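You operate a simulated robot arm through the tools that you are given. There is no shell and no other tool.

The job below is to be done with a simulated robot arm. You get a single attempt, and the scene is never put back.

Task
Clamp the long screw block and drive both of its screws home.
Fine: driver back in its holder; the block stays clamped.

It is judged by the outcome, as a careful person would: the job done as asked, and still so three seconds after it is handed in. It fails if anything else is knocked over, pushed out of place, dropped, spilled or broken.

Robot
A 7-joint arm with a two-finger parallel gripper, fixed in place. Base frame: the origin is at the foot of the arm, x ahead of it, y to its left, z up; the work surface is at about z = 0. Readings come in m, rad, newtons and seconds.
With the tool pointing down near the work surface it reaches from about 0.24 to 0.62 m from the base axis. Its first joint turns from -1.152 to 1.152 rad. Payload 2.6 kg.
The tool frame sits at the grasp point between the pads (the TCP): z along the fingers, y along the line on which they close. The tips reach 0.03 m beyond it. The gripper opens to 0.094 m. The fingers are 0.028 m wide and 0.01 m thick; the gripper's body (0.05 by 0.096 m) begins 0.055 m behind the TCP.
Orientation is told as [roll, pitch, yaw] about the base's x, y, z axes, in that order, counted from this pose: with the fingers straight down and closing along the base's y, the tool's x points along the base's -x, its y along +y and its z along -z.

Tools
- The arm moves only by the tool drive_tool. Its argument "steps" is a list of rows, each a list of 3 entries, a list of its own where there are three numbers: the opening, from 0 (shut) to 1 (fully open), then the shift along the base's x, y, z in m, then the turn, a rotation vector about the base's x, y, z in rad. In form: [[claw, [x, y, z], [rx, ry, rz]], ...]. A call has 1 to 20 rows; each row shifts and turns the commanded pose from where the row before left it. Rows are played at 5 a second. More than 0.05 m and 0.15 rad between two rows, or a gripper value outside its range, and nothing of the call is played. Where a pose cannot be reached the arm comes as near as it can. A force on the tool above 90 N (or 10 N above the force at the start of the call, whichever is more), or a blocked arm, ends the call early, and 0.2 s more pass. The fingers move at their own pace (about 0.072 m/s each) and stop on an object; they squeeze with about 26 N. The grip force told is the motor's: it shows also when the fingers shut on nothing. Time passes only in rows, and 0.2 s behind the last, so rows that do not move let the fingers close. The reply holds the time, the measured pose of the TCP, the force on the tool along the base axes, the opening and the grip force, in the units named above and with some noise, with the torque about the TCP (base axes, N m) and any sound that the robot's microphone picked up, and new pictures: "pictures" is both (left out), scene, wrist or none.
- Cameras (640 x 400 px; columns grow to the right, rows downward): "scene" is fixed at [0.0579, 0.4648, 0.5538]; the picture's right is [-0.42, -0.91, 0.00], its down [-0.60, 0.28, -0.75] and it looks along [0.68, -0.31, -0.67] (base axes); focal length 235 px, centre (320, 200). "wrist" rides on the gripper at [0.076, 0.014, -0.102] in the tool frame; the picture's right is [-0.18, 0.98, 0.00], its down [-0.75, -0.14, -0.64] and it looks along [-0.63, -0.12, 0.77] (tool axes); focal length 243 px, centre (320, 200). There is no depth. A picture from a camera that has moved, and an enlarged one, comes with that camera's place and axes in the base frame and with its lens.
- inspect(camera, box): a new picture of the part [left, top, right, bottom] of that camera's present view, enlarged. It takes no simulated time.
- sign_off(): hands the job in; it is judged then, once.

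Places have to be worked out from the pictures, the camera data and where the tool is seen. Open the gripper and draw the arm clear of the work before you hand the job in, unless the task says otherwise.

The tools are called after "Request:" as name(argument=value, ...) on one line, values as JSON. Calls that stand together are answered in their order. drive_tool: Moves the arm, as the interface text tells. Its arguments: {"type":"object","properties":{"steps":{"type":"array","items":{"type":"array"}},"pictures":{"type":"string","enum":["both","scene","wrist","none"]}},"required":["steps"]} The other tools are called the same way: inspect (camera, box) takes an enlarged picture of a part of a camera's view; sign_off () hands the job in.

At the start:

```text
t: 0.0
tool_pos: [0.3168, 0.2419, 0.3844]
tool_rot: [0.001, -0.001, 0.0]
force: [-0.1, -0.7, 0.0]
torque: [0.01, -0.01, 0.02]
grip_width: 0.0939
grip_force: 0.0
```

scene: 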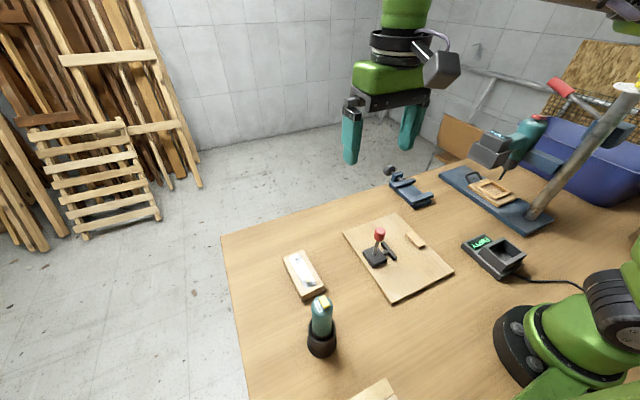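
wrist: 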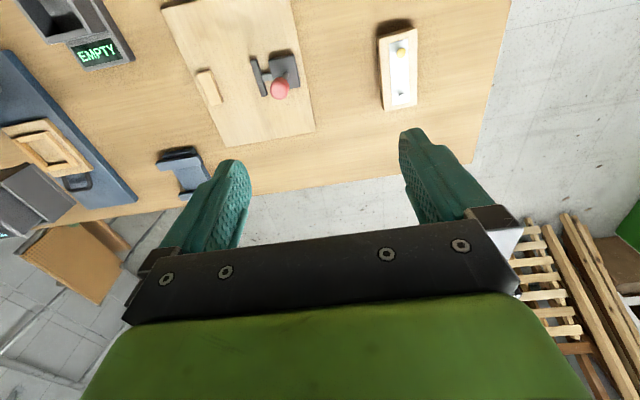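

I see a block with screws, a clamp board with a red-knob toggle clamp, a driver in a holder, a charger reading "EMPTY", and other items. I'll look closer at each of these before moving.

Request:
inspect(camera="scene", box=[260, 220, 380, 300])

Request:
inspect(camera="scene", box=[330, 210, 460, 300])

Request:
inspect(camera="scene", box=[280, 280, 420, 400])

Request:
inspect(camera="scene", box=[420, 80, 640, 290])

Request:
inspect(camera="wrist", box=[150, 0, 450, 180])

Request:
inspect(camera="wrist", box=[0, 0, 200, 240])

```text
5.00 times, centred on (320, 260) of scene
camera zoom: at [0.0579, 0.4648, 0.5538], right [-0.42, -0.91, 0.0], down [-0.6, 0.28, -0.75], along [0.68, -0.31, -0.67], focal length 1174 px, centre (320, -100)
```

zoom: 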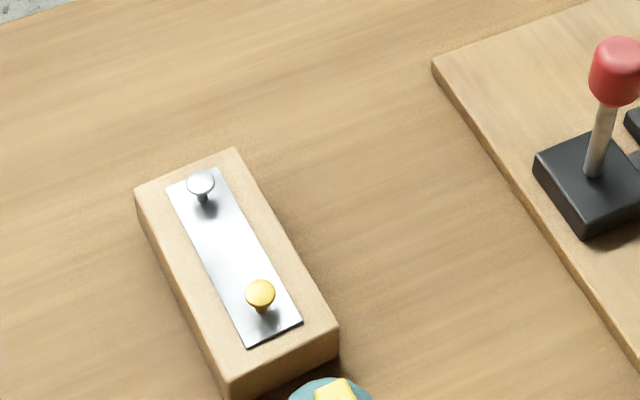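

```text
4.44 times, centred on (395, 255) of scene
camera zoom: at [0.0579, 0.4648, 0.5538], right [-0.42, -0.91, 0.0], down [-0.6, 0.28, -0.75], along [0.68, -0.31, -0.67], focal length 1043 px, centre (-13, -44)
```

zoom: 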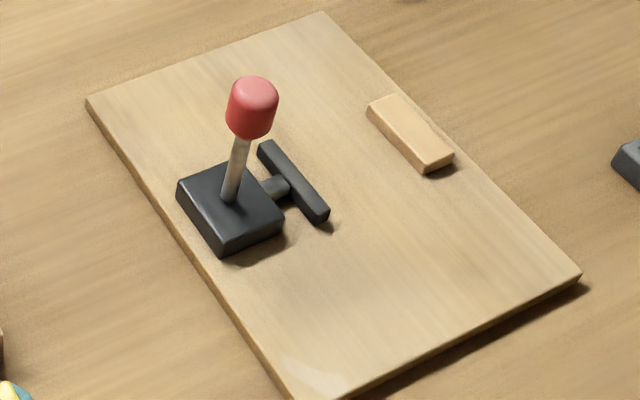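

```text
3.33 times, centred on (350, 340) of scene
camera zoom: at [0.0579, 0.4648, 0.5538], right [-0.42, -0.91, 0.0], down [-0.6, 0.28, -0.75], along [0.68, -0.31, -0.67], focal length 782 px, centre (220, -267)
```

zoom: 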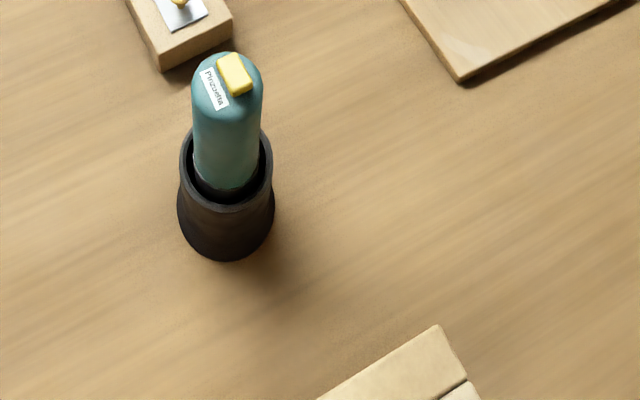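

```text
1.90 times, centred on (530, 185) of scene
camera zoom: at [0.0579, 0.4648, 0.5538], right [-0.42, -0.91, 0.0], down [-0.6, 0.28, -0.75], along [0.68, -0.31, -0.67], focal length 447 px, centre (-80, 229)
```

zoom: 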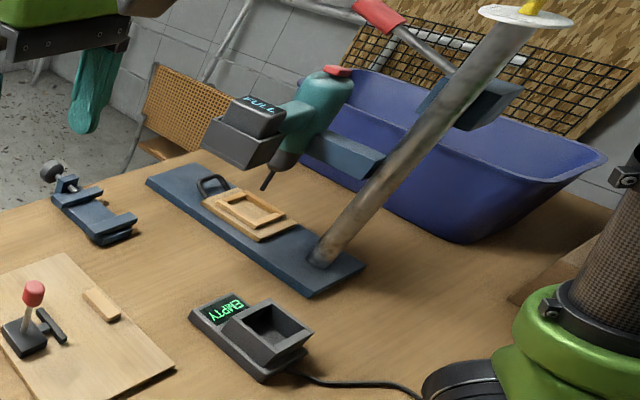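

```text
2.13 times, centred on (300, 90) of wrist
camera zoom: at [0.2401, 0.2556, 0.4871], right [0.18, 0.98, 0.0], down [0.75, -0.14, 0.64], along [0.63, -0.12, -0.77], focal length 518 px, centre (363, 435)
```

zoom: 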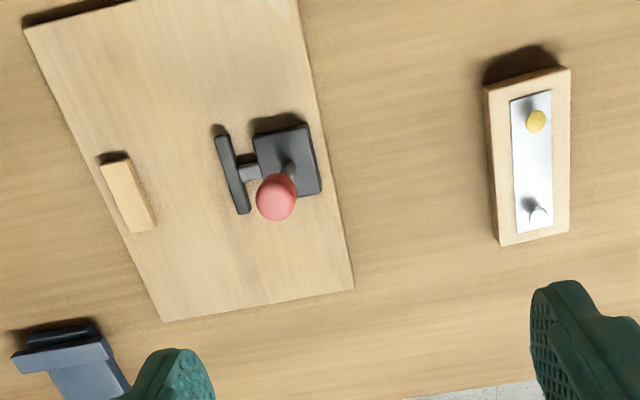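

```text
1.67 times, centred on (100, 120) of wrist
camera zoom: at [0.2401, 0.2556, 0.4871], right [0.18, 0.98, 0.0], down [0.75, -0.14, 0.64], along [0.63, -0.12, -0.77], focal length 404 px, centre (687, 333)
```

zoom: 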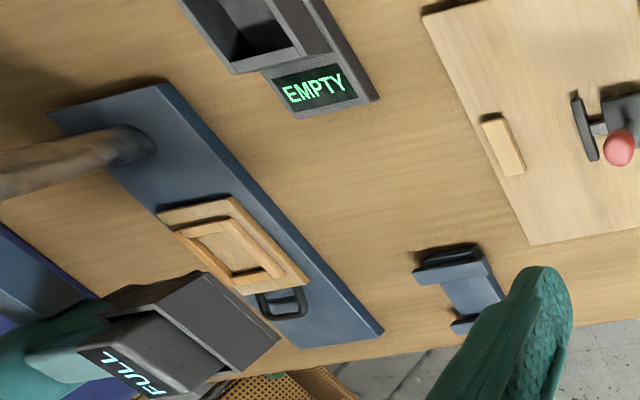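

Let me zoom in further on the driver, the wooden piece at the bottom edge, and the clamp.

Request:
inspect(camera="scene", box=[300, 285, 345, 313])

Request:
inspect(camera="scene", box=[330, 360, 420, 400])

Request:
inspect(camera="scene", box=[350, 220, 410, 275])

Request:
inspect(camera="scene", box=[280, 245, 330, 305])

Request:
inspect(camera="scene", box=[370, 150, 450, 215])

```text
14.22 times, centred on (322, 299) of scene
camera zoom: at [0.0579, 0.4648, 0.5538], right [-0.42, -0.91, 0.0], down [-0.6, 0.28, -0.75], along [0.68, -0.31, -0.67], focal length 3338 px, centre (284, -1208)
```

zoom: 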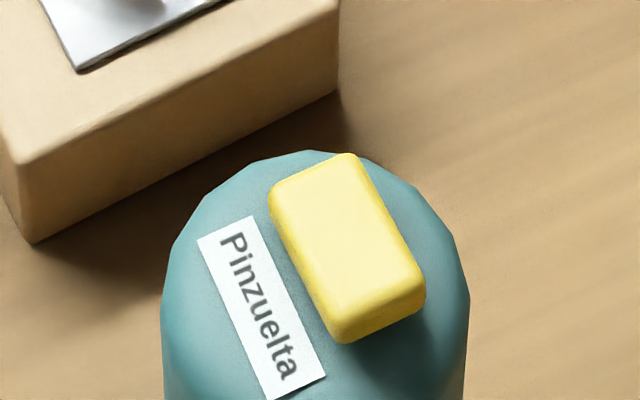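

```text
7.11 times, centred on (375, 380) of scene
camera zoom: at [0.0579, 0.4648, 0.5538], right [-0.42, -0.91, 0.0], down [-0.6, 0.28, -0.75], along [0.68, -0.31, -0.67], focal length 1669 px, centre (-71, -1080)
```

zoom: 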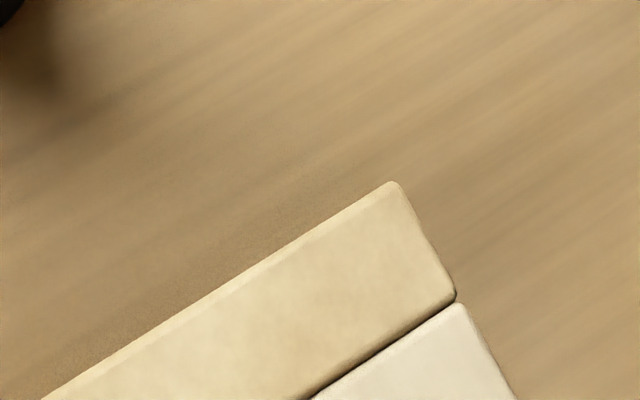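

```text
7.27 times, centred on (380, 248) of scene
camera zoom: at [0.0579, 0.4648, 0.5538], right [-0.42, -0.91, 0.0], down [-0.6, 0.28, -0.75], along [0.68, -0.31, -0.67], focal length 1707 px, centre (-116, -146)
```

zoom: 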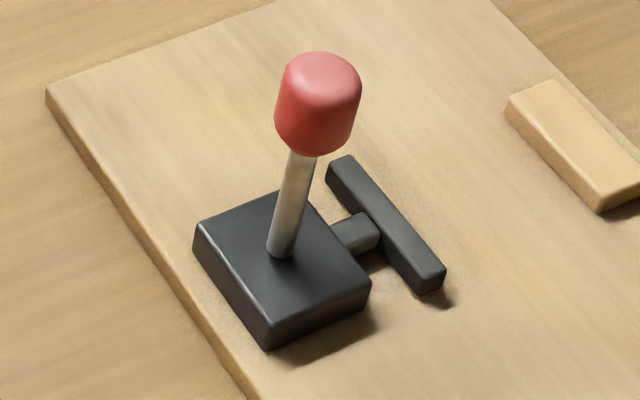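

```text
6.67 times, centred on (305, 275) of scene
camera zoom: at [0.0579, 0.4648, 0.5538], right [-0.42, -0.91, 0.0], down [-0.6, 0.28, -0.75], along [0.68, -0.31, -0.67], focal length 1565 px, centre (420, -300)
```

zoom: 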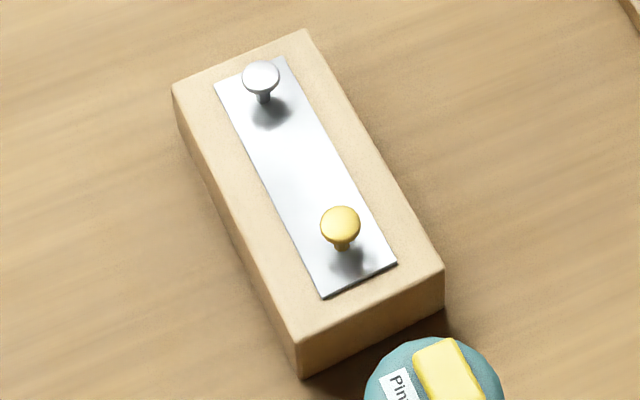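

```text
6.15 times, centred on (410, 182) of scene
camera zoom: at [0.0579, 0.4648, 0.5538], right [-0.42, -0.91, 0.0], down [-0.6, 0.28, -0.75], along [0.68, -0.31, -0.67], focal length 1444 px, centre (-234, 308)
```

zoom: 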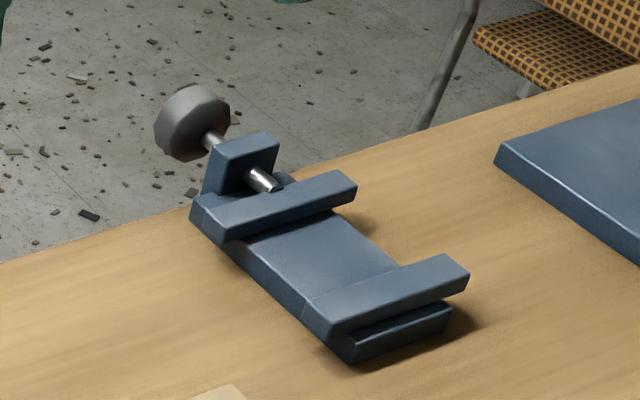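

Working from the scene picture, I place the long screw block at about (0.369, 0.373): roughly 0.058 wide, 0.117 long and 0.028 high, turned about 0.066 rad. The toggle-clamp board runs from x 0.21 to 0.45 and y 0.015 to 0.21, with the fence face at y≈0.055 and the pad face at y≈0.131. I'll go above the far end of the block and look from there.

Request:
drive_tool(steps=[[1, [0.013, 0.019, -0.033], [0, 0, 0.01]], [1, [0.013, 0.019, -0.033], [0, 0, 0.01]], [1, [0.013, 0.019, -0.033], [0, 0, 0.01]], [1, [0.013, 0.019, -0.033], [0, 0, 0.01]], [1, [0.013, 0.019, -0.033], [0, 0, 0.01]], [1, [0.013, 0.019, -0.033], [0, 0, 0.01]], [1, [0.014, 0.02, -0.036], [0, 0, 0.006]]])

```text
t: 1.6
tool_pos: [0.4109, 0.3779, 0.1494]
tool_rot: [0.0, -0.001, 0.065]
force: [1.0, 0.8, -0.3]
torque: [-0.02, 0.0, 0.02]
grip_width: 0.094
grip_force: 0.2
camera wrist: at [0.3332, 0.3865, 0.2522], right [0.12, 0.99, 0.0], down [0.76, -0.09, 0.64], along [0.64, -0.08, -0.77], focal length 243 px, centre (320, 200)
```

scene: 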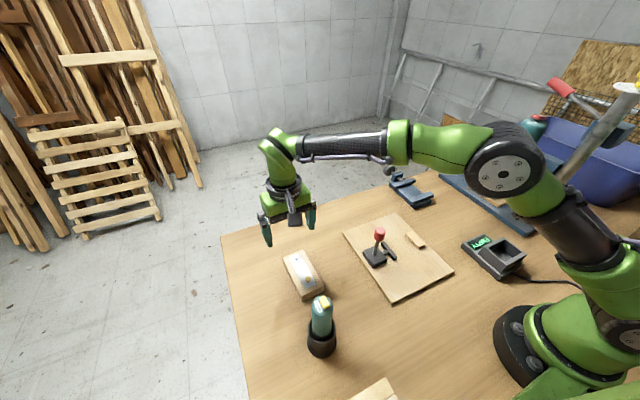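
wrist: 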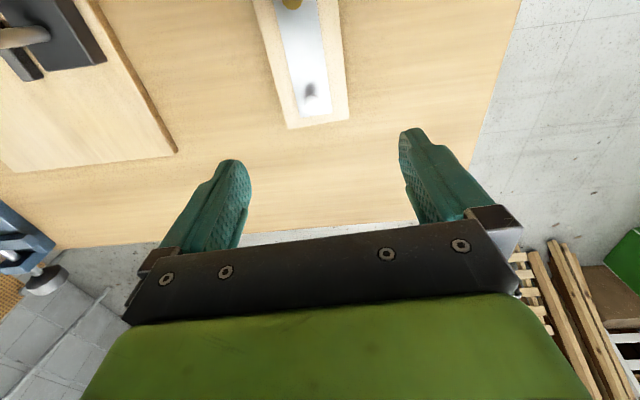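

The wrist view puts the far end of the block at x≈0.426, from y=0.3445 to 0.402, so I shift y by about -5.5 mm. Then I'll go down around it and close.

Request:
drive_tool(steps=[[1, [-0.003, -0.0055, -0.03], [0, 0, -0.005]], [1, [0, 0, -0.04], [0, 0, 0]], [1, [0, 0, -0.03], [0, 0, 0]], [1, [0, 0, -0.0135], [0, 0, 0]], [1, [0, 0, 0], [0, 0, 0]]])

```text
t: 2.8
tool_pos: [0.405, 0.3707, 0.0363]
tool_rot: [0.001, 0.0, 0.058]
force: [0.3, 1.0, -0.3]
torque: [0.03, 0.0, 0.02]
grip_width: 0.0937
grip_force: 0.1
camera wrist: at [0.3284, 0.3797, 0.1393], right [0.13, 0.99, 0.0], down [0.76, -0.1, 0.64], along [0.64, -0.08, -0.77], focal length 243 px, centre (320, 200)
```

scene: 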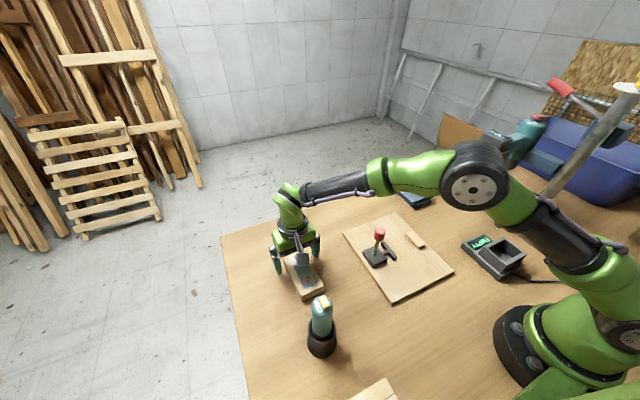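
wrist: 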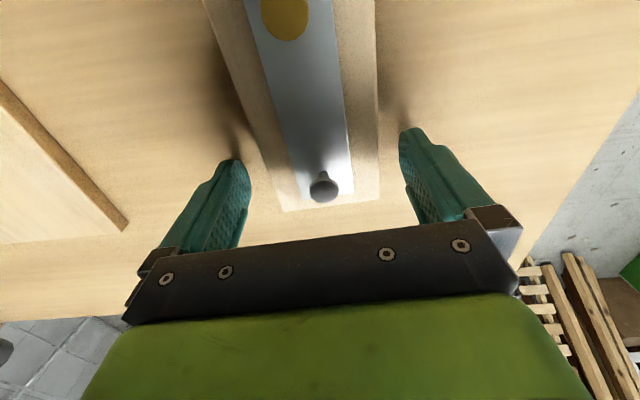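

The block sits between the fingers, which are about 2 mm off-centre. I'll correct that and close.

Request:
drive_tool(steps=[[0.8, [0.001, 0.002, 0], [0, 0, 0]], [0.6, [0, 0, 0], [0, 0, 0]], [0.4, [0, 0, 0], [0, 0, 0]], [0.4, [0, 0, 0], [0, 0, 0]], [0.4, [0, 0, 0], [0, 0, 0]]], pictures="wrist")

```text
t: 4.0
tool_pos: [0.4068, 0.3729, 0.0373]
tool_rot: [0.0, -0.001, 0.059]
force: [0.3, 0.7, 0.2]
torque: [0.06, -0.12, 0.0]
grip_width: 0.0595
grip_force: 26.5
camera wrist: at [0.3292, 0.3817, 0.1403], right [0.12, 0.99, 0.0], down [0.76, -0.1, 0.64], along [0.64, -0.08, -0.77], focal length 243 px, centre (320, 200)
```

wrist: 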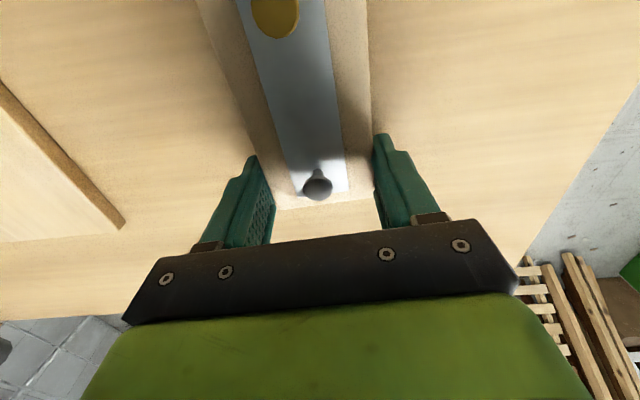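

The block is gripped at 0.0595 m wide. I'll lift it and check that it stays level.

Request:
drive_tool(steps=[[0.4, [0, 0, 0.02], [0, 0, 0]], [0.4, [0, 0, 0.03], [0, 0, 0]], [0.4, [0, 0, 0.04], [0, 0, 0]], [0.4, [0, 0, 0.04], [0, 0, 0]]])

```text
t: 5.0
tool_pos: [0.4055, 0.373, 0.1654]
tool_rot: [-0.001, -0.001, 0.061]
force: [0.5, -0.3, 1.1]
torque: [0.01, 0.01, 0.04]
grip_width: 0.0375
grip_force: 0.0
camera wrist: at [0.3286, 0.3828, 0.269], right [0.12, 0.99, 0.0], down [0.76, -0.1, 0.64], along [0.64, -0.08, -0.77], focal length 243 px, centre (320, 200)
```

scene: 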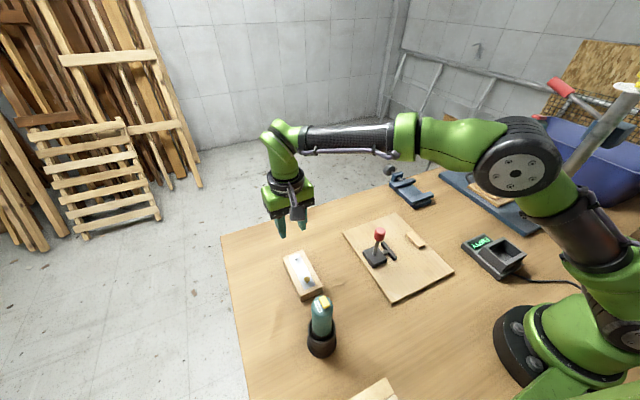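
wrist: 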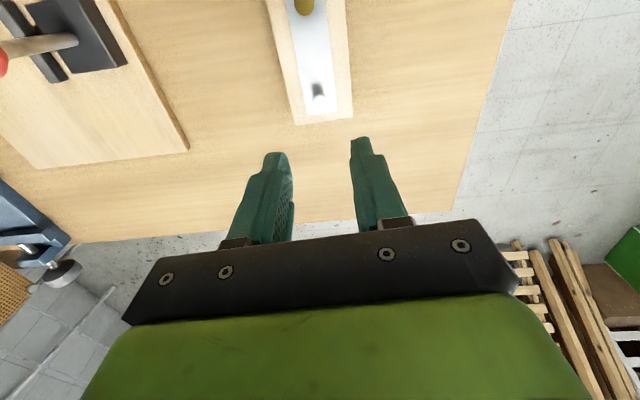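

The grip slipped and the block is still at its original spot, so gripping at the far end doesn't hold. I'll retry at the block's centre, between the screws, with the fingers lower and a firm close, then lift slowly.

Request:
drive_tool(steps=[[1, [-0.02, 0.0005, 0], [0, 0, 0]], [1, [-0.018, 0.0, -0.03], [0, 0, 0]], [1, [0, 0, -0.04], [0, 0, 0]], [1, [0, 0, -0.04], [0, 0, 0]], [1, [0, 0, -0.02], [0, 0, 0]], [1, [0, 0, 0], [0, 0, 0]]], pictures="both")

```text
t: 6.4
tool_pos: [0.3691, 0.372, 0.0363]
tool_rot: [0.0, -0.001, 0.059]
force: [0.3, 1.3, 0.2]
torque: [0.04, -0.04, 0.02]
grip_width: 0.0937
grip_force: 0.0
camera wrist: at [0.2913, 0.3811, 0.1389], right [0.13, 0.99, 0.0], down [0.76, -0.1, 0.64], along [0.64, -0.08, -0.77], focal length 243 px, centre (320, 200)
```

scene: 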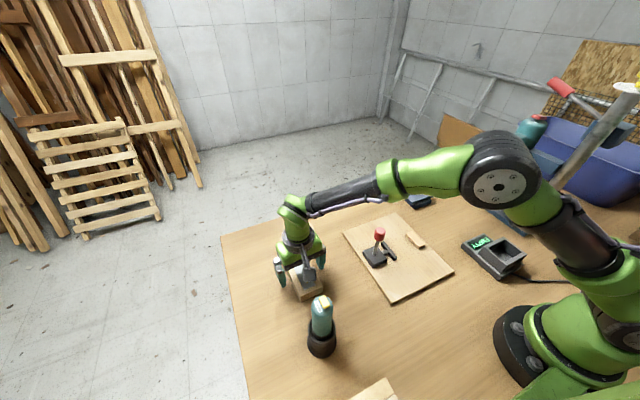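
wrist: 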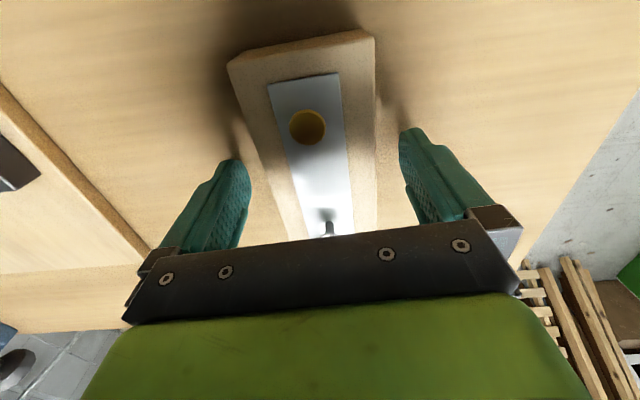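

The fingers straddle the block's middle, with the gold screw behind and the silver one ahead. I'll lower 3 mm, close fully and check the squeeze.

Request:
drive_tool(steps=[[1, [-0.002, 0.001, -0.004], [0, 0, 0]], [0.5, [0, 0, 0], [0, 0, 0]], [0, [0, 0, 0], [0, 0, 0]], [0, [0, 0, 0], [0, 0, 0]], [0, [0, 0, 0], [0, 0, 0]], [0, [0, 0, 0], [0, 0, 0]], [0, [0, 0, 0.002], [0, 0, 0]], [0, [0, 0, 0.003], [0, 0, 0]], [0, [0, 0, 0.005], [0, 0, 0]]], pictures="both")

```text
t: 8.4
tool_pos: [0.367, 0.3729, 0.0421]
tool_rot: [0.002, -0.001, 0.06]
force: [-0.2, -0.6, -2.4]
torque: [0.0, 0.0, 0.0]
grip_width: 0.0638
grip_force: 26.6
camera wrist: at [0.2892, 0.3828, 0.1452], right [0.12, 0.99, 0.0], down [0.76, -0.1, 0.64], along [0.64, -0.08, -0.77], focal length 243 px, centre (320, 200)
```

scene: 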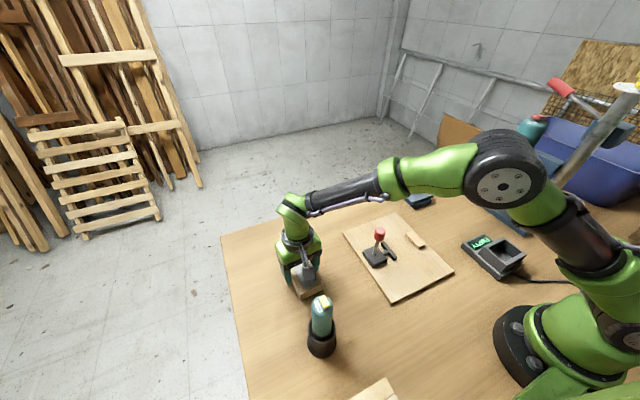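
wrist: 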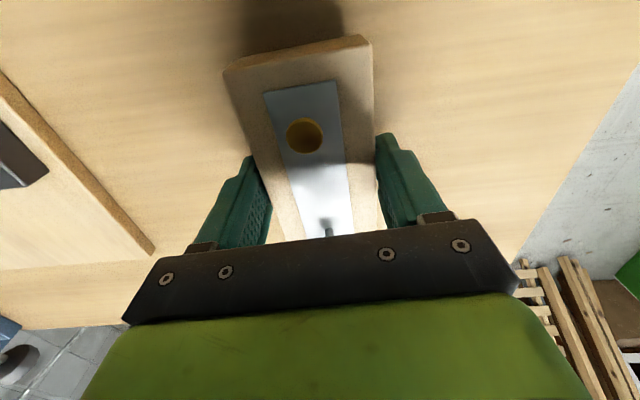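

It reads 26.6 N of grip and -2.4 N in z, which fits the block's weight, so it seems to be held. I'll keep lifting slowly and watch.

Request:
drive_tool(steps=[[0, [0, 0, 0.008], [0, 0, 0]], [0, [0, 0, 0.01], [0, 0, 0]], [0, [0, 0, 0.01], [0, 0, 0]], [0, [0, 0, 0.01], [0, 0, 0]]], pictures="both")

```text
t: 9.4
tool_pos: [0.3676, 0.3736, 0.0825]
tool_rot: [0.0, 0.001, 0.058]
force: [0.6, 0.9, -2.0]
torque: [0.01, 0.0, 0.02]
grip_width: 0.0636
grip_force: 26.0
camera wrist: at [0.2898, 0.3833, 0.1848], right [0.12, 0.99, 0.0], down [0.76, -0.1, 0.64], along [0.64, -0.08, -0.77], focal length 243 px, centre (320, 200)
```

scene: 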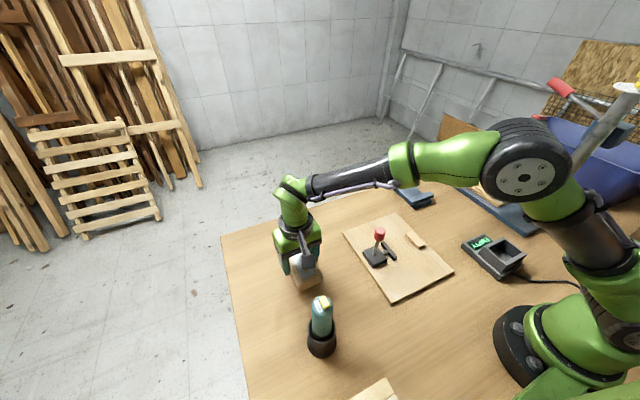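
wrist: 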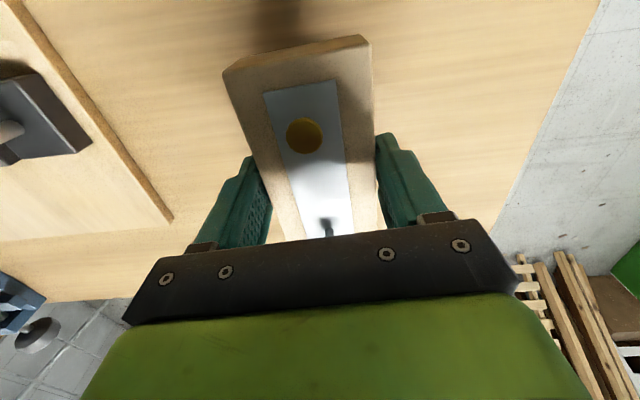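

The block is held at the centre, with its bottom about 32 mm below the TCP. Rechecking the start wrist picture gives the fence face at y≈0.051, the pad face at y≈0.1265, and both spanning x≈0.30–0.357. I'll raise the block, square it up and carry it over the board with the fingers beyond the pad's end (x≈0.382).

Request:
drive_tool(steps=[[0, [0, 0, 0.03], [0, 0, 0]], [0, [0, 0, 0.04], [0, 0, 0]], [0, [0, 0, 0.04], [0, 0, -0.01]], [0, [0.003, -0.03, 0.01], [0, 0, -0.01]], [0, [0.003, -0.04, 0], [0, 0, -0.01]], [0, [0.003, -0.043, 0], [0, 0, -0.01]], [0, [0.003, -0.043, 0], [0, 0, -0.01]], [0, [0.003, -0.043, 0], [0, 0, -0.008]], [0, [0.0, -0.043, 0], [0, 0, 0]], [0, [0.0, -0.04, 0], [0, 0, 0]]], pictures="both")

```text
t: 11.6
tool_pos: [0.3823, 0.0908, 0.2017]
tool_rot: [0.001, 0.002, 0.003]
force: [0.2, -0.7, -1.9]
torque: [0.01, 0.02, -0.01]
grip_width: 0.0638
grip_force: 25.6
camera wrist: at [0.3062, 0.1046, 0.3043], right [0.18, 0.98, 0.0], down [0.75, -0.14, 0.64], along [0.63, -0.12, -0.77], focal length 243 px, centre (320, 200)
```

scene: 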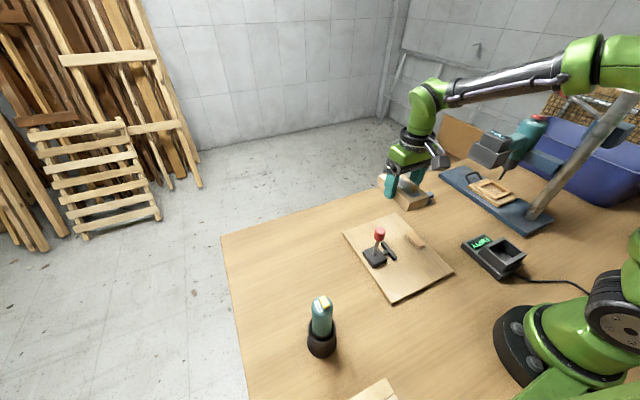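
wrist: 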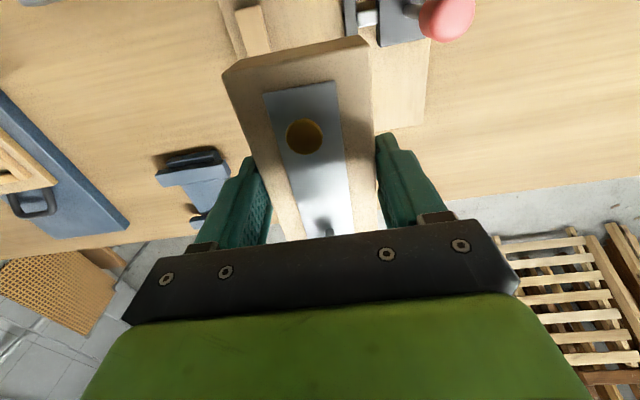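

I'll zoom in on the fence and pad ends to check the alignment before going down.

Request:
inspect(camera="wrist", box=[200, 0, 480, 175])

Request:
inspect(camera="scene", box=[340, 150, 480, 310])

```text
2.29 times, centred on (340, 88) of wrist
camera zoom: at [0.3062, 0.1046, 0.3043], right [0.18, 0.98, 0.0], down [0.75, -0.14, 0.64], along [0.63, -0.12, -0.77], focal length 555 px, centre (274, 457)
```

zoom: 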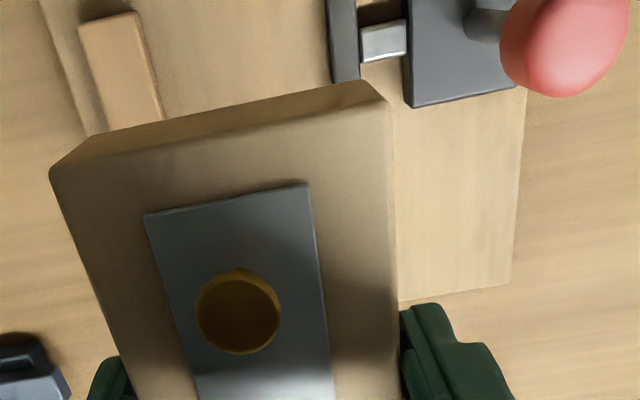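

```text
2.50 times, centred on (410, 230) of scene
camera zoom: at [0.0579, 0.4648, 0.5538], right [-0.42, -0.91, 0.0], down [-0.6, 0.28, -0.75], along [0.68, -0.31, -0.67], focal length 587 px, centre (95, 125)
```

zoom: 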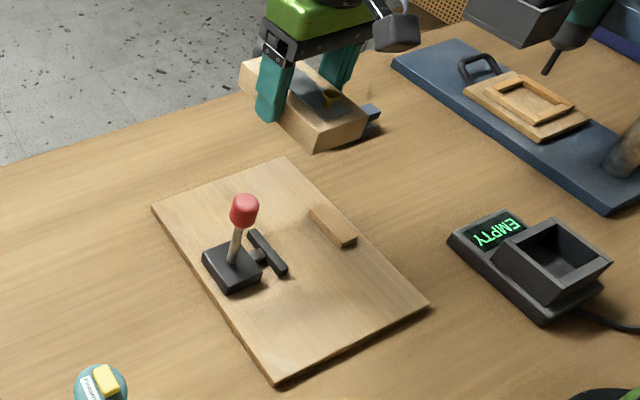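

The fence face looks to be at y≈0.049 and the pad face at y≈0.123, so the middle of the slot is about 0.086. I'll shift y by -5 mm and go down to just above the board.

Request:
drive_tool(steps=[[0, [0, -0.005, -0.02], [0, 0, 0]], [0, [0, 0, -0.04], [0, 0, 0]], [0, [0, 0, -0.04], [0, 0, 0]], [0, [0, 0, -0.03], [0, 0, 0]], [0, [0, 0, -0.012], [0, 0, 0]]], pictures="both")

Request:
inspect(camera="wrist", box=[160, 0, 480, 200])

Request:
inspect(camera="scene", box=[340, 180, 460, 300])

```text
t: 12.8
tool_pos: [0.3821, 0.0864, 0.0581]
tool_rot: [0.002, -0.001, 0.002]
force: [0.6, 0.7, -2.3]
torque: [0.02, 0.02, 0.03]
grip_width: 0.0637
grip_force: 25.6
camera wrist: at [0.3048, 0.1002, 0.162], right [0.18, 0.98, 0.0], down [0.75, -0.14, 0.64], along [0.63, -0.12, -0.77], focal length 243 px, centre (320, 200)
```

scene: 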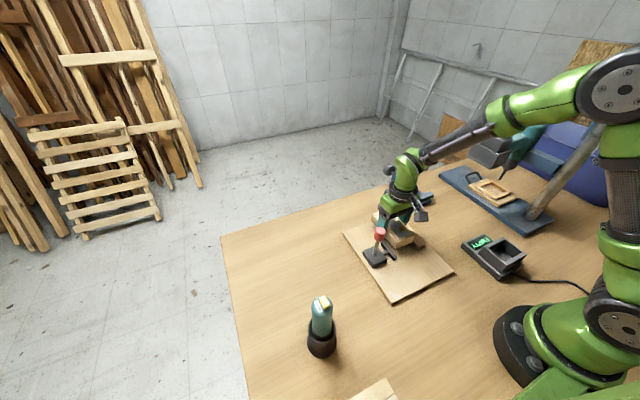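
wrist: 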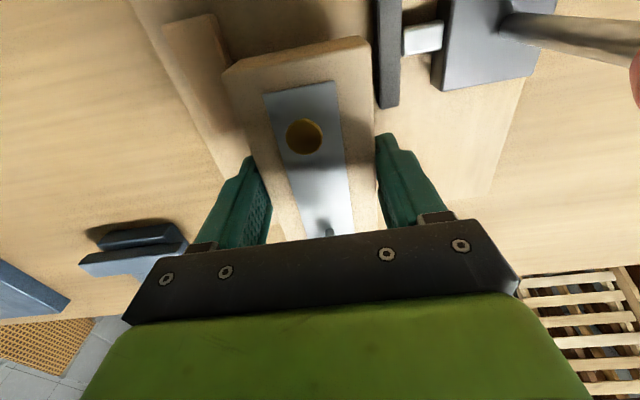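

```text
2.00 times, centred on (320, 100) of wrist
camera zoom: at [0.3048, 0.1002, 0.162], right [0.18, 0.98, 0.0], down [0.75, -0.14, 0.64], along [0.63, -0.12, -0.77], focal length 485 px, centre (320, 400)
```

zoom: 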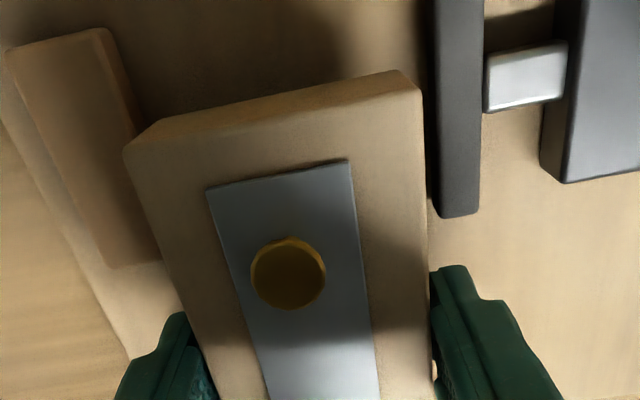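

```text
3.33 times, centred on (400, 240) of scene
camera zoom: at [0.0579, 0.4648, 0.5538], right [-0.42, -0.91, 0.0], down [-0.6, 0.28, -0.75], along [0.68, -0.31, -0.67], focal length 782 px, centre (53, 67)
```

zoom: 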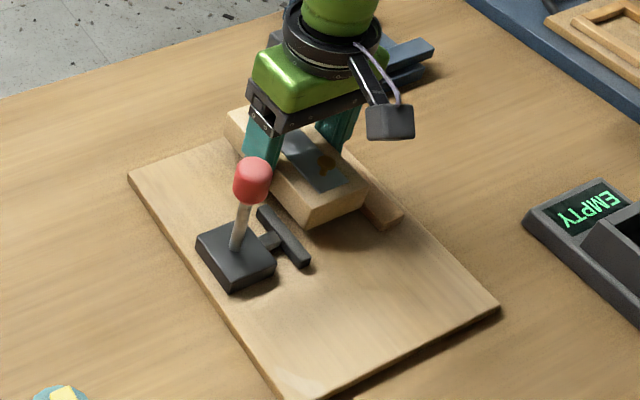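

The block spans y≈0.057–0.116 inside a slot of about 0.0515–0.122, so there is some 5 mm spare on each side. I'll lower to touch the board in small steps.

Request:
drive_tool(steps=[[0, [0, 0, -0.008], [0, 0, 0]], [0, [0, 0, -0.005], [0, 0, 0]], [0, [0, 0, -0.002], [0, 0, 0]], [0, [0, 0, 0], [0, 0, 0]]], pictures="none")

```text
t: 13.8
tool_pos: [0.38, 0.0858, 0.0434]
tool_rot: [0.0, 0.001, 0.002]
force: [-1.9, -1.9, 5.9]
torque: [-0.02, 0.11, -0.02]
grip_width: 0.0636
grip_force: 25.8
```

Contact at TCP z≈0.043 with about 6 N. I'll open slightly to release and then back straight up.

Request:
drive_tool(steps=[[0.75, [0, 0, 0], [0, 0, 0]], [0.8, [0, 0, 0], [0, 0, 0]], [0.8, [0, 0, 0], [0, 0, 0]], [0.8, [0, 0, 0.02], [0, 0, 0]], [0.8, [0, 0, 0.04], [0, 0, 0]], [0.8, [0, 0, 0.04], [0, 0, 0]]], pictures="both")

Request:
inspect(camera="wrist", box=[160, 0, 480, 200])

Request:
inspect(camera="scene", box=[340, 200, 460, 300])

```text
t: 15.2
tool_pos: [0.3825, 0.0856, 0.1438]
tool_rot: [0.0, 0.001, 0.002]
force: [-0.6, -0.1, 0.0]
torque: [0.0, -0.02, -0.01]
grip_width: 0.0753
grip_force: 0.1
camera wrist: at [0.3061, 0.0995, 0.2464], right [0.18, 0.98, 0.0], down [0.75, -0.14, 0.64], along [0.63, -0.12, -0.77], focal length 243 px, centre (320, 200)
```

scene: 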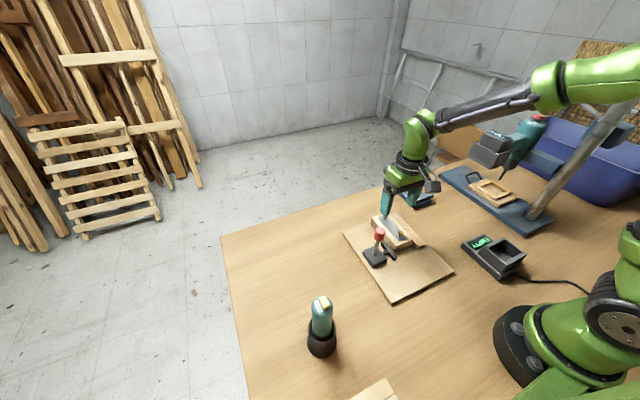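
wrist: 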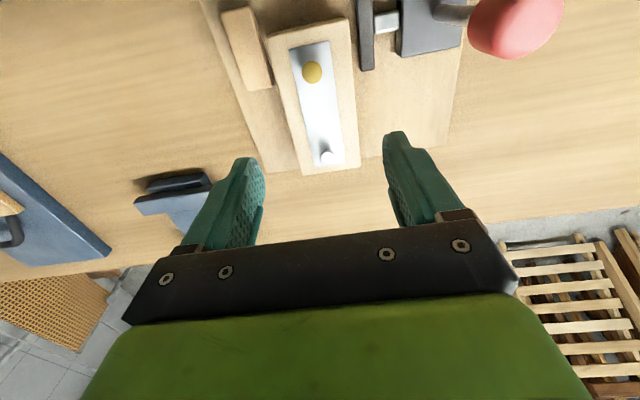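

```text
2.00 times, centred on (320, 100) of wrist
camera zoom: at [0.3061, 0.0995, 0.2464], right [0.18, 0.98, 0.0], down [0.75, -0.14, 0.64], along [0.63, -0.12, -0.77], focal length 485 px, centre (320, 400)
```

zoom: 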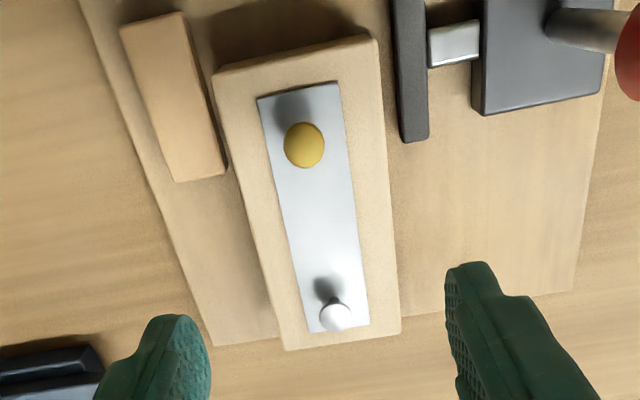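

```text
4.00 times, centred on (400, 250) of scene
camera zoom: at [0.0579, 0.4648, 0.5538], right [-0.42, -0.91, 0.0], down [-0.6, 0.28, -0.75], along [0.68, -0.31, -0.67], focal length 939 px, centre (0, 0)
```

zoom: 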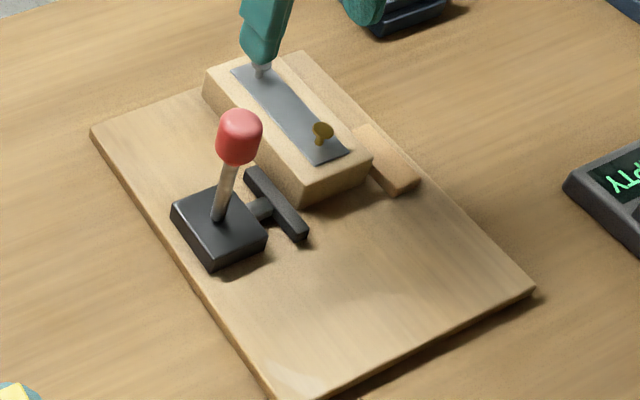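

The block sits freely in the slot with its far end at x≈0.4405. I'll shut the fingers, come down beyond that end, and slide the block toward the base until its centre reaches x≈0.33, so the clamp acts on its middle.

Request:
drive_tool(steps=[[0.3, [0.03, 0, 0], [0, 0, 0]], [0, [0.03, 0.001, 0], [0, 0, 0]], [0, [0.03, 0, -0.01], [0, 0, 0]], [0, [0, 0, -0.04], [0, 0, 0]], [0, [0, 0, -0.035], [0, 0, 0]], [0, [0, 0, -0.008], [0, 0, 0]]], pictures="both")

```text
t: 16.6
tool_pos: [0.472, 0.0883, 0.0507]
tool_rot: [-0.001, 0.001, 0.002]
force: [0.2, 1.1, 0.8]
torque: [-0.01, 0.0, 0.02]
grip_width: 0.0
grip_force: 26.0
camera wrist: at [0.3949, 0.1013, 0.1532], right [0.18, 0.98, 0.0], down [0.75, -0.14, 0.64], along [0.63, -0.12, -0.77], focal length 243 px, centre (320, 200)
```

scene: 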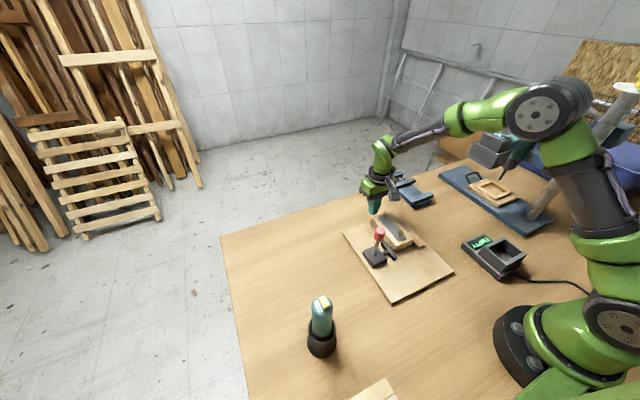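
wrist: 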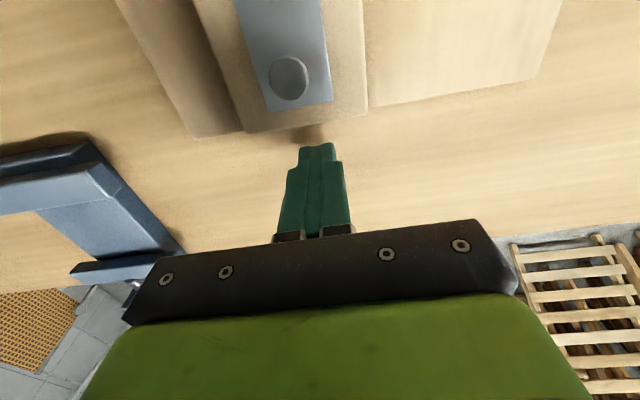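

The shut fingers are just beyond the far end of the block and in line with its middle. I'll push slowly toward -x.

Request:
drive_tool(steps=[[0, [-0.008, -0.001, -0.004], [0, 0, 0]], [0, [-0.008, 0, 0], [0, 0, 0]], [0, [-0.008, 0, 0], [0, 0, 0]], [0, [-0.008, 0, 0], [0, 0, 0]], [0, [-0.008, 0, 0], [0, 0, 0]], [0, [-0.008, 0, 0], [0, 0, 0]], [0, [0, 0, 0], [0, 0, 0]]], pictures="both")

Request:
inspect(camera="scene", box=[340, 200, 460, 300])

```text
t: 18.2
tool_pos: [0.4229, 0.0872, 0.0482]
tool_rot: [0.0, 0.0, 0.002]
force: [2.2, -0.2, -0.5]
torque: [0.02, 0.01, 0.01]
grip_width: 0.0002
grip_force: 26.3
camera wrist: at [0.3472, 0.101, 0.1497], right [0.18, 0.98, 0.0], down [0.75, -0.14, 0.64], along [0.63, -0.12, -0.77], focal length 243 px, centre (320, 200)
```

scene: 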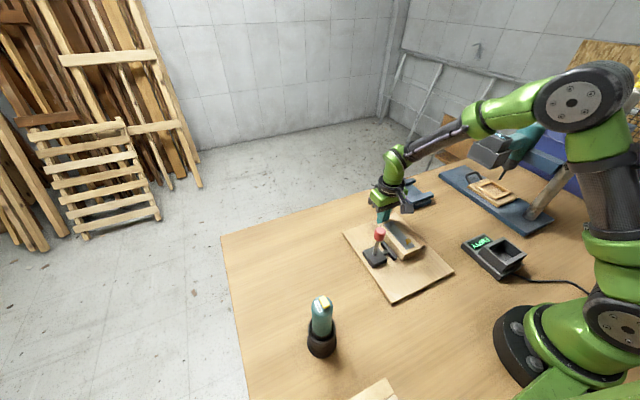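
wrist: 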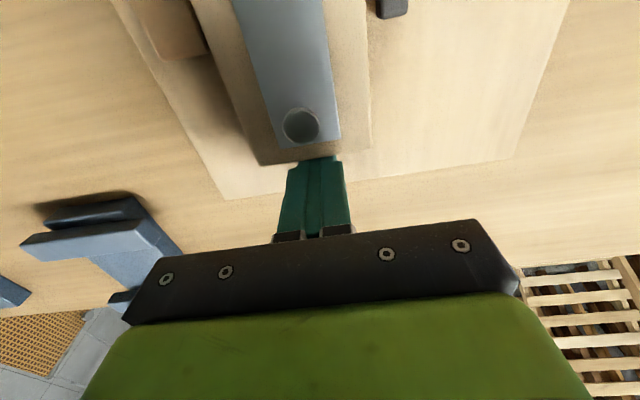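

```text
4.00 times, centred on (400, 250) of scene
camera zoom: at [0.0579, 0.4648, 0.5538], right [-0.42, -0.91, 0.0], down [-0.6, 0.28, -0.75], along [0.68, -0.31, -0.67], focal length 939 px, centre (0, 0)
```

zoom: 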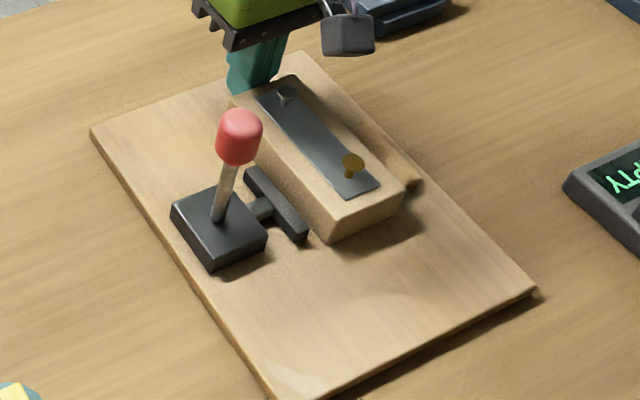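

The block slides straight with a light force of about 2 N. I'll push another 19 mm to centre it between pad and fence.

Request:
drive_tool(steps=[[0, [-0.008, 0, 0], [0, 0, 0]], [0, [-0.008, 0, 0], [0, 0, 0]], [0, [-0.003, 0, 0], [0, 0, 0]], [0, [0, 0, 0], [0, 0, 0]], [0, [0.01, 0, 0], [0, 0, 0]], [0, [0.03, 0, 0.01], [0, 0, 0]], [0, [0, 0, 0.04], [0, 0, 0]], [0, [0, 0, 0.04], [0, 0, 0]]], pictures="both")

Request:
inspect(camera="scene", box=[340, 200, 460, 300])

```text
t: 20.0
tool_pos: [0.4444, 0.0846, 0.1385]
tool_rot: [0.001, 0.003, 0.0]
force: [0.3, -0.7, 0.0]
torque: [-0.03, 0.03, 0.0]
grip_width: 0.0
grip_force: 26.1
camera wrist: at [0.3672, 0.1003, 0.2413], right [0.18, 0.98, 0.0], down [0.75, -0.14, 0.64], along [0.63, -0.12, -0.77], focal length 243 px, centre (320, 200)
```

scene: 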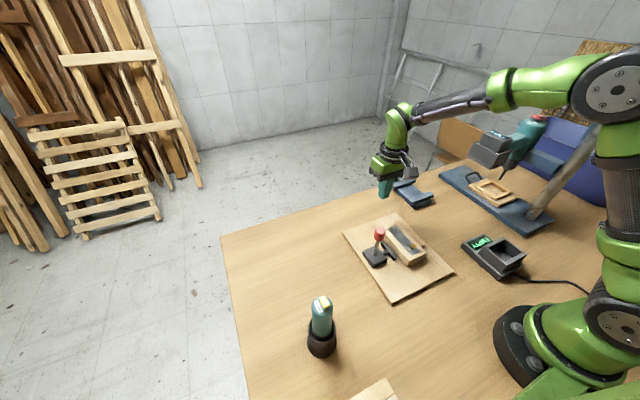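
wrist: 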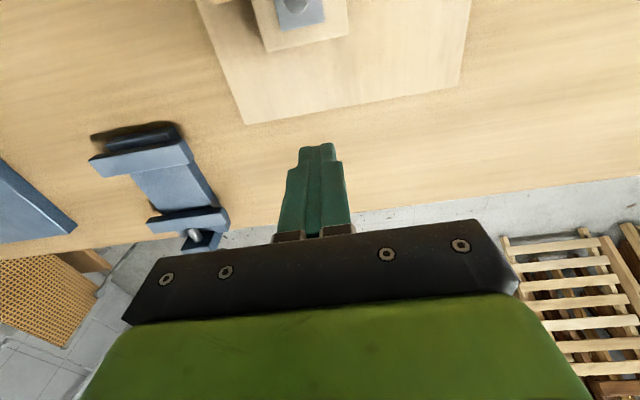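

```text
4.00 times, centred on (400, 250) of scene
camera zoom: at [0.0579, 0.4648, 0.5538], right [-0.42, -0.91, 0.0], down [-0.6, 0.28, -0.75], along [0.68, -0.31, -0.67], focal length 939 px, centre (0, 0)
```

zoom: 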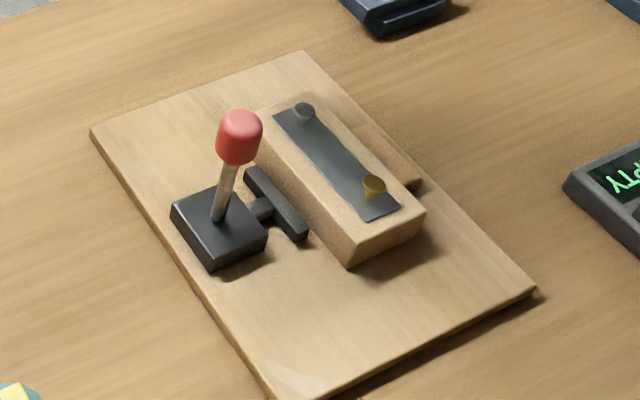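

The block is now centred against the pad and fence zone. I'll take a close look at the lever before pushing it.

Request:
inspect(camera="scene", box=[360, 222, 420, 272])

Request:
inspect(camera="scene", box=[375, 225, 435, 265])

```text
8.00 times, centred on (390, 247) of scene
camera zoom: at [0.0579, 0.4648, 0.5538], right [-0.42, -0.91, 0.0], down [-0.6, 0.28, -0.75], along [0.68, -0.31, -0.67], focal length 1878 px, centre (-240, -176)
```

zoom: 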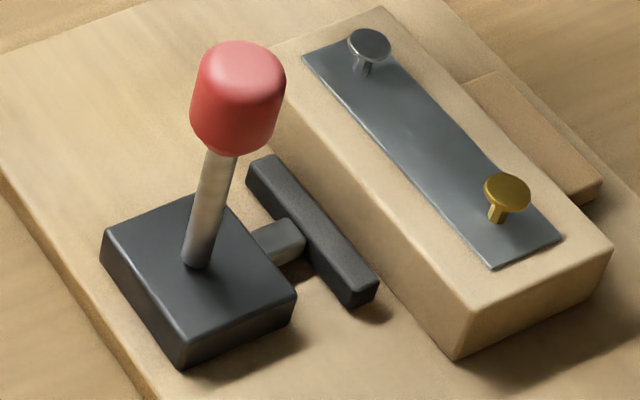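

```text
10.00 times, centred on (405, 245) of scene
camera zoom: at [0.0579, 0.4648, 0.5538], right [-0.42, -0.91, 0.0], down [-0.6, 0.28, -0.75], along [0.68, -0.31, -0.67], focal length 2347 px, centre (-530, -250)
```

zoom: 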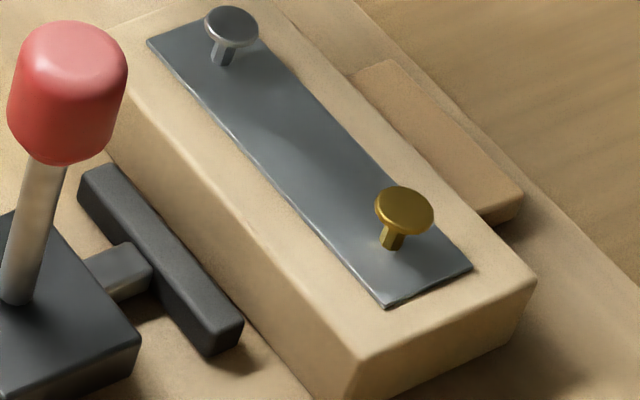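

The lever is upright at (0.332, 0.182) with its knob centre at z≈0.112. I'll go over to its +y side with shut fingers and try pushing it gently toward the fence.

Request:
drive_tool(steps=[[0, [0, 0, 0.035], [0, 0, 0]], [0, [0, 0, 0.035], [0, 0, 0]], [0, [-0.022, 0.031, 0], [0, 0, 0]], [0, [-0.022, 0.031, 0], [0, 0, 0]], [0, [-0.022, 0.031, 0], [0, 0, 0]], [0, [-0.023, 0.031, 0], [0, 0, 0]], [0, [-0.023, 0.024, 0], [0, 0, 0]], [0, [0, 0, -0.04], [0, 0, 0]], [0, [0, 0, -0.03], [0, 0, 0]]], pictures="both")

```text
t: 22.0
tool_pos: [0.3314, 0.2335, 0.137]
tool_rot: [0.001, -0.001, 0.004]
force: [0.1, 0.1, -0.6]
torque: [0.0, 0.02, -0.03]
grip_width: 0.0
grip_force: 25.9
camera wrist: at [0.2554, 0.248, 0.2396], right [0.18, 0.98, 0.0], down [0.75, -0.14, 0.64], along [0.63, -0.12, -0.77], focal length 243 px, centre (320, 200)
```

scene: 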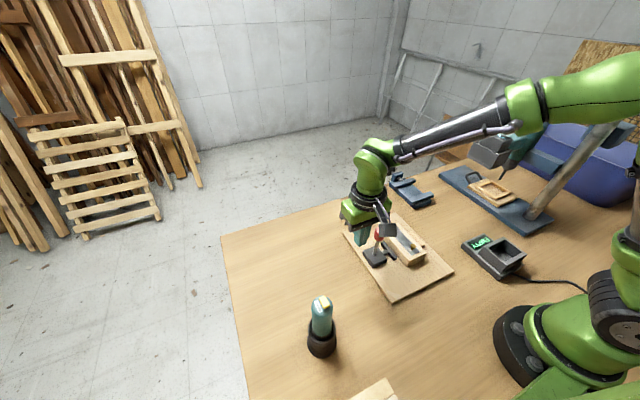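
wrist: 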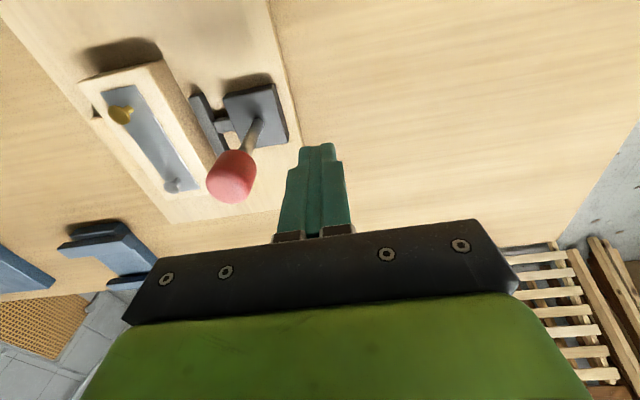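

The knob is about 25 mm to the -y side of the fingers. I'll advance to contact and start pushing in small steps.

Request:
drive_tool(steps=[[0, [0, -0.015, 0], [0, 0, 0]], [0, [0, -0.01, 0], [0, 0, 0]], [0, [0, -0.004, 0], [0, 0, 0]], [0, [0, -0.004, 0], [0, 0, 0]], [0, [0, -0.004, 0], [0, 0, 0]], [0, [0, 0, 0], [0, 0, 0]]], pictures="both")

```text
t: 23.4
tool_pos: [0.3333, 0.2003, 0.1381]
tool_rot: [0.005, -0.003, 0.009]
force: [7.3, 27.8, -8.4]
torque: [0.91, -0.25, -0.01]
grip_width: 0.0
grip_force: 25.8
camera wrist: at [0.2557, 0.2135, 0.2404], right [0.18, 0.98, 0.01], down [0.75, -0.14, 0.64], along [0.63, -0.11, -0.77], focal length 243 px, centre (320, 200)
```

scene: 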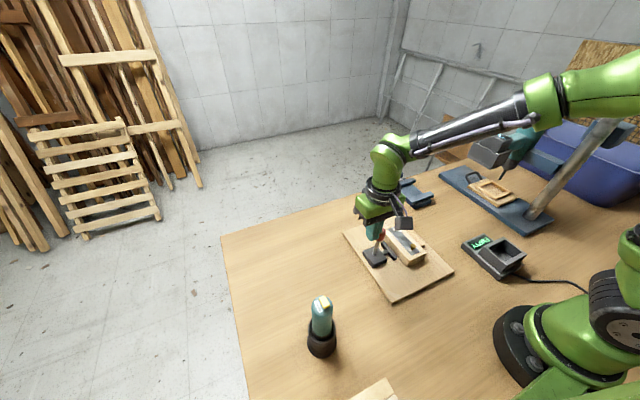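
wrist: 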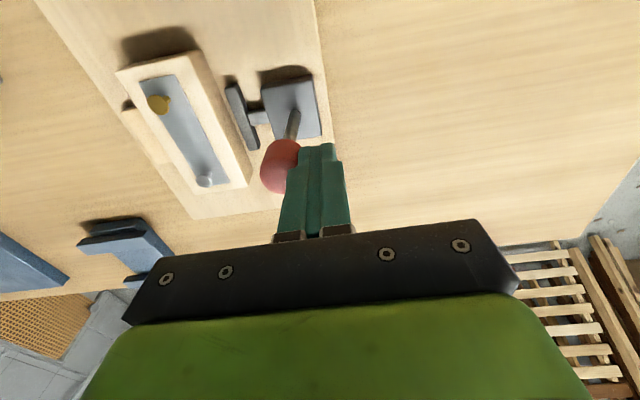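

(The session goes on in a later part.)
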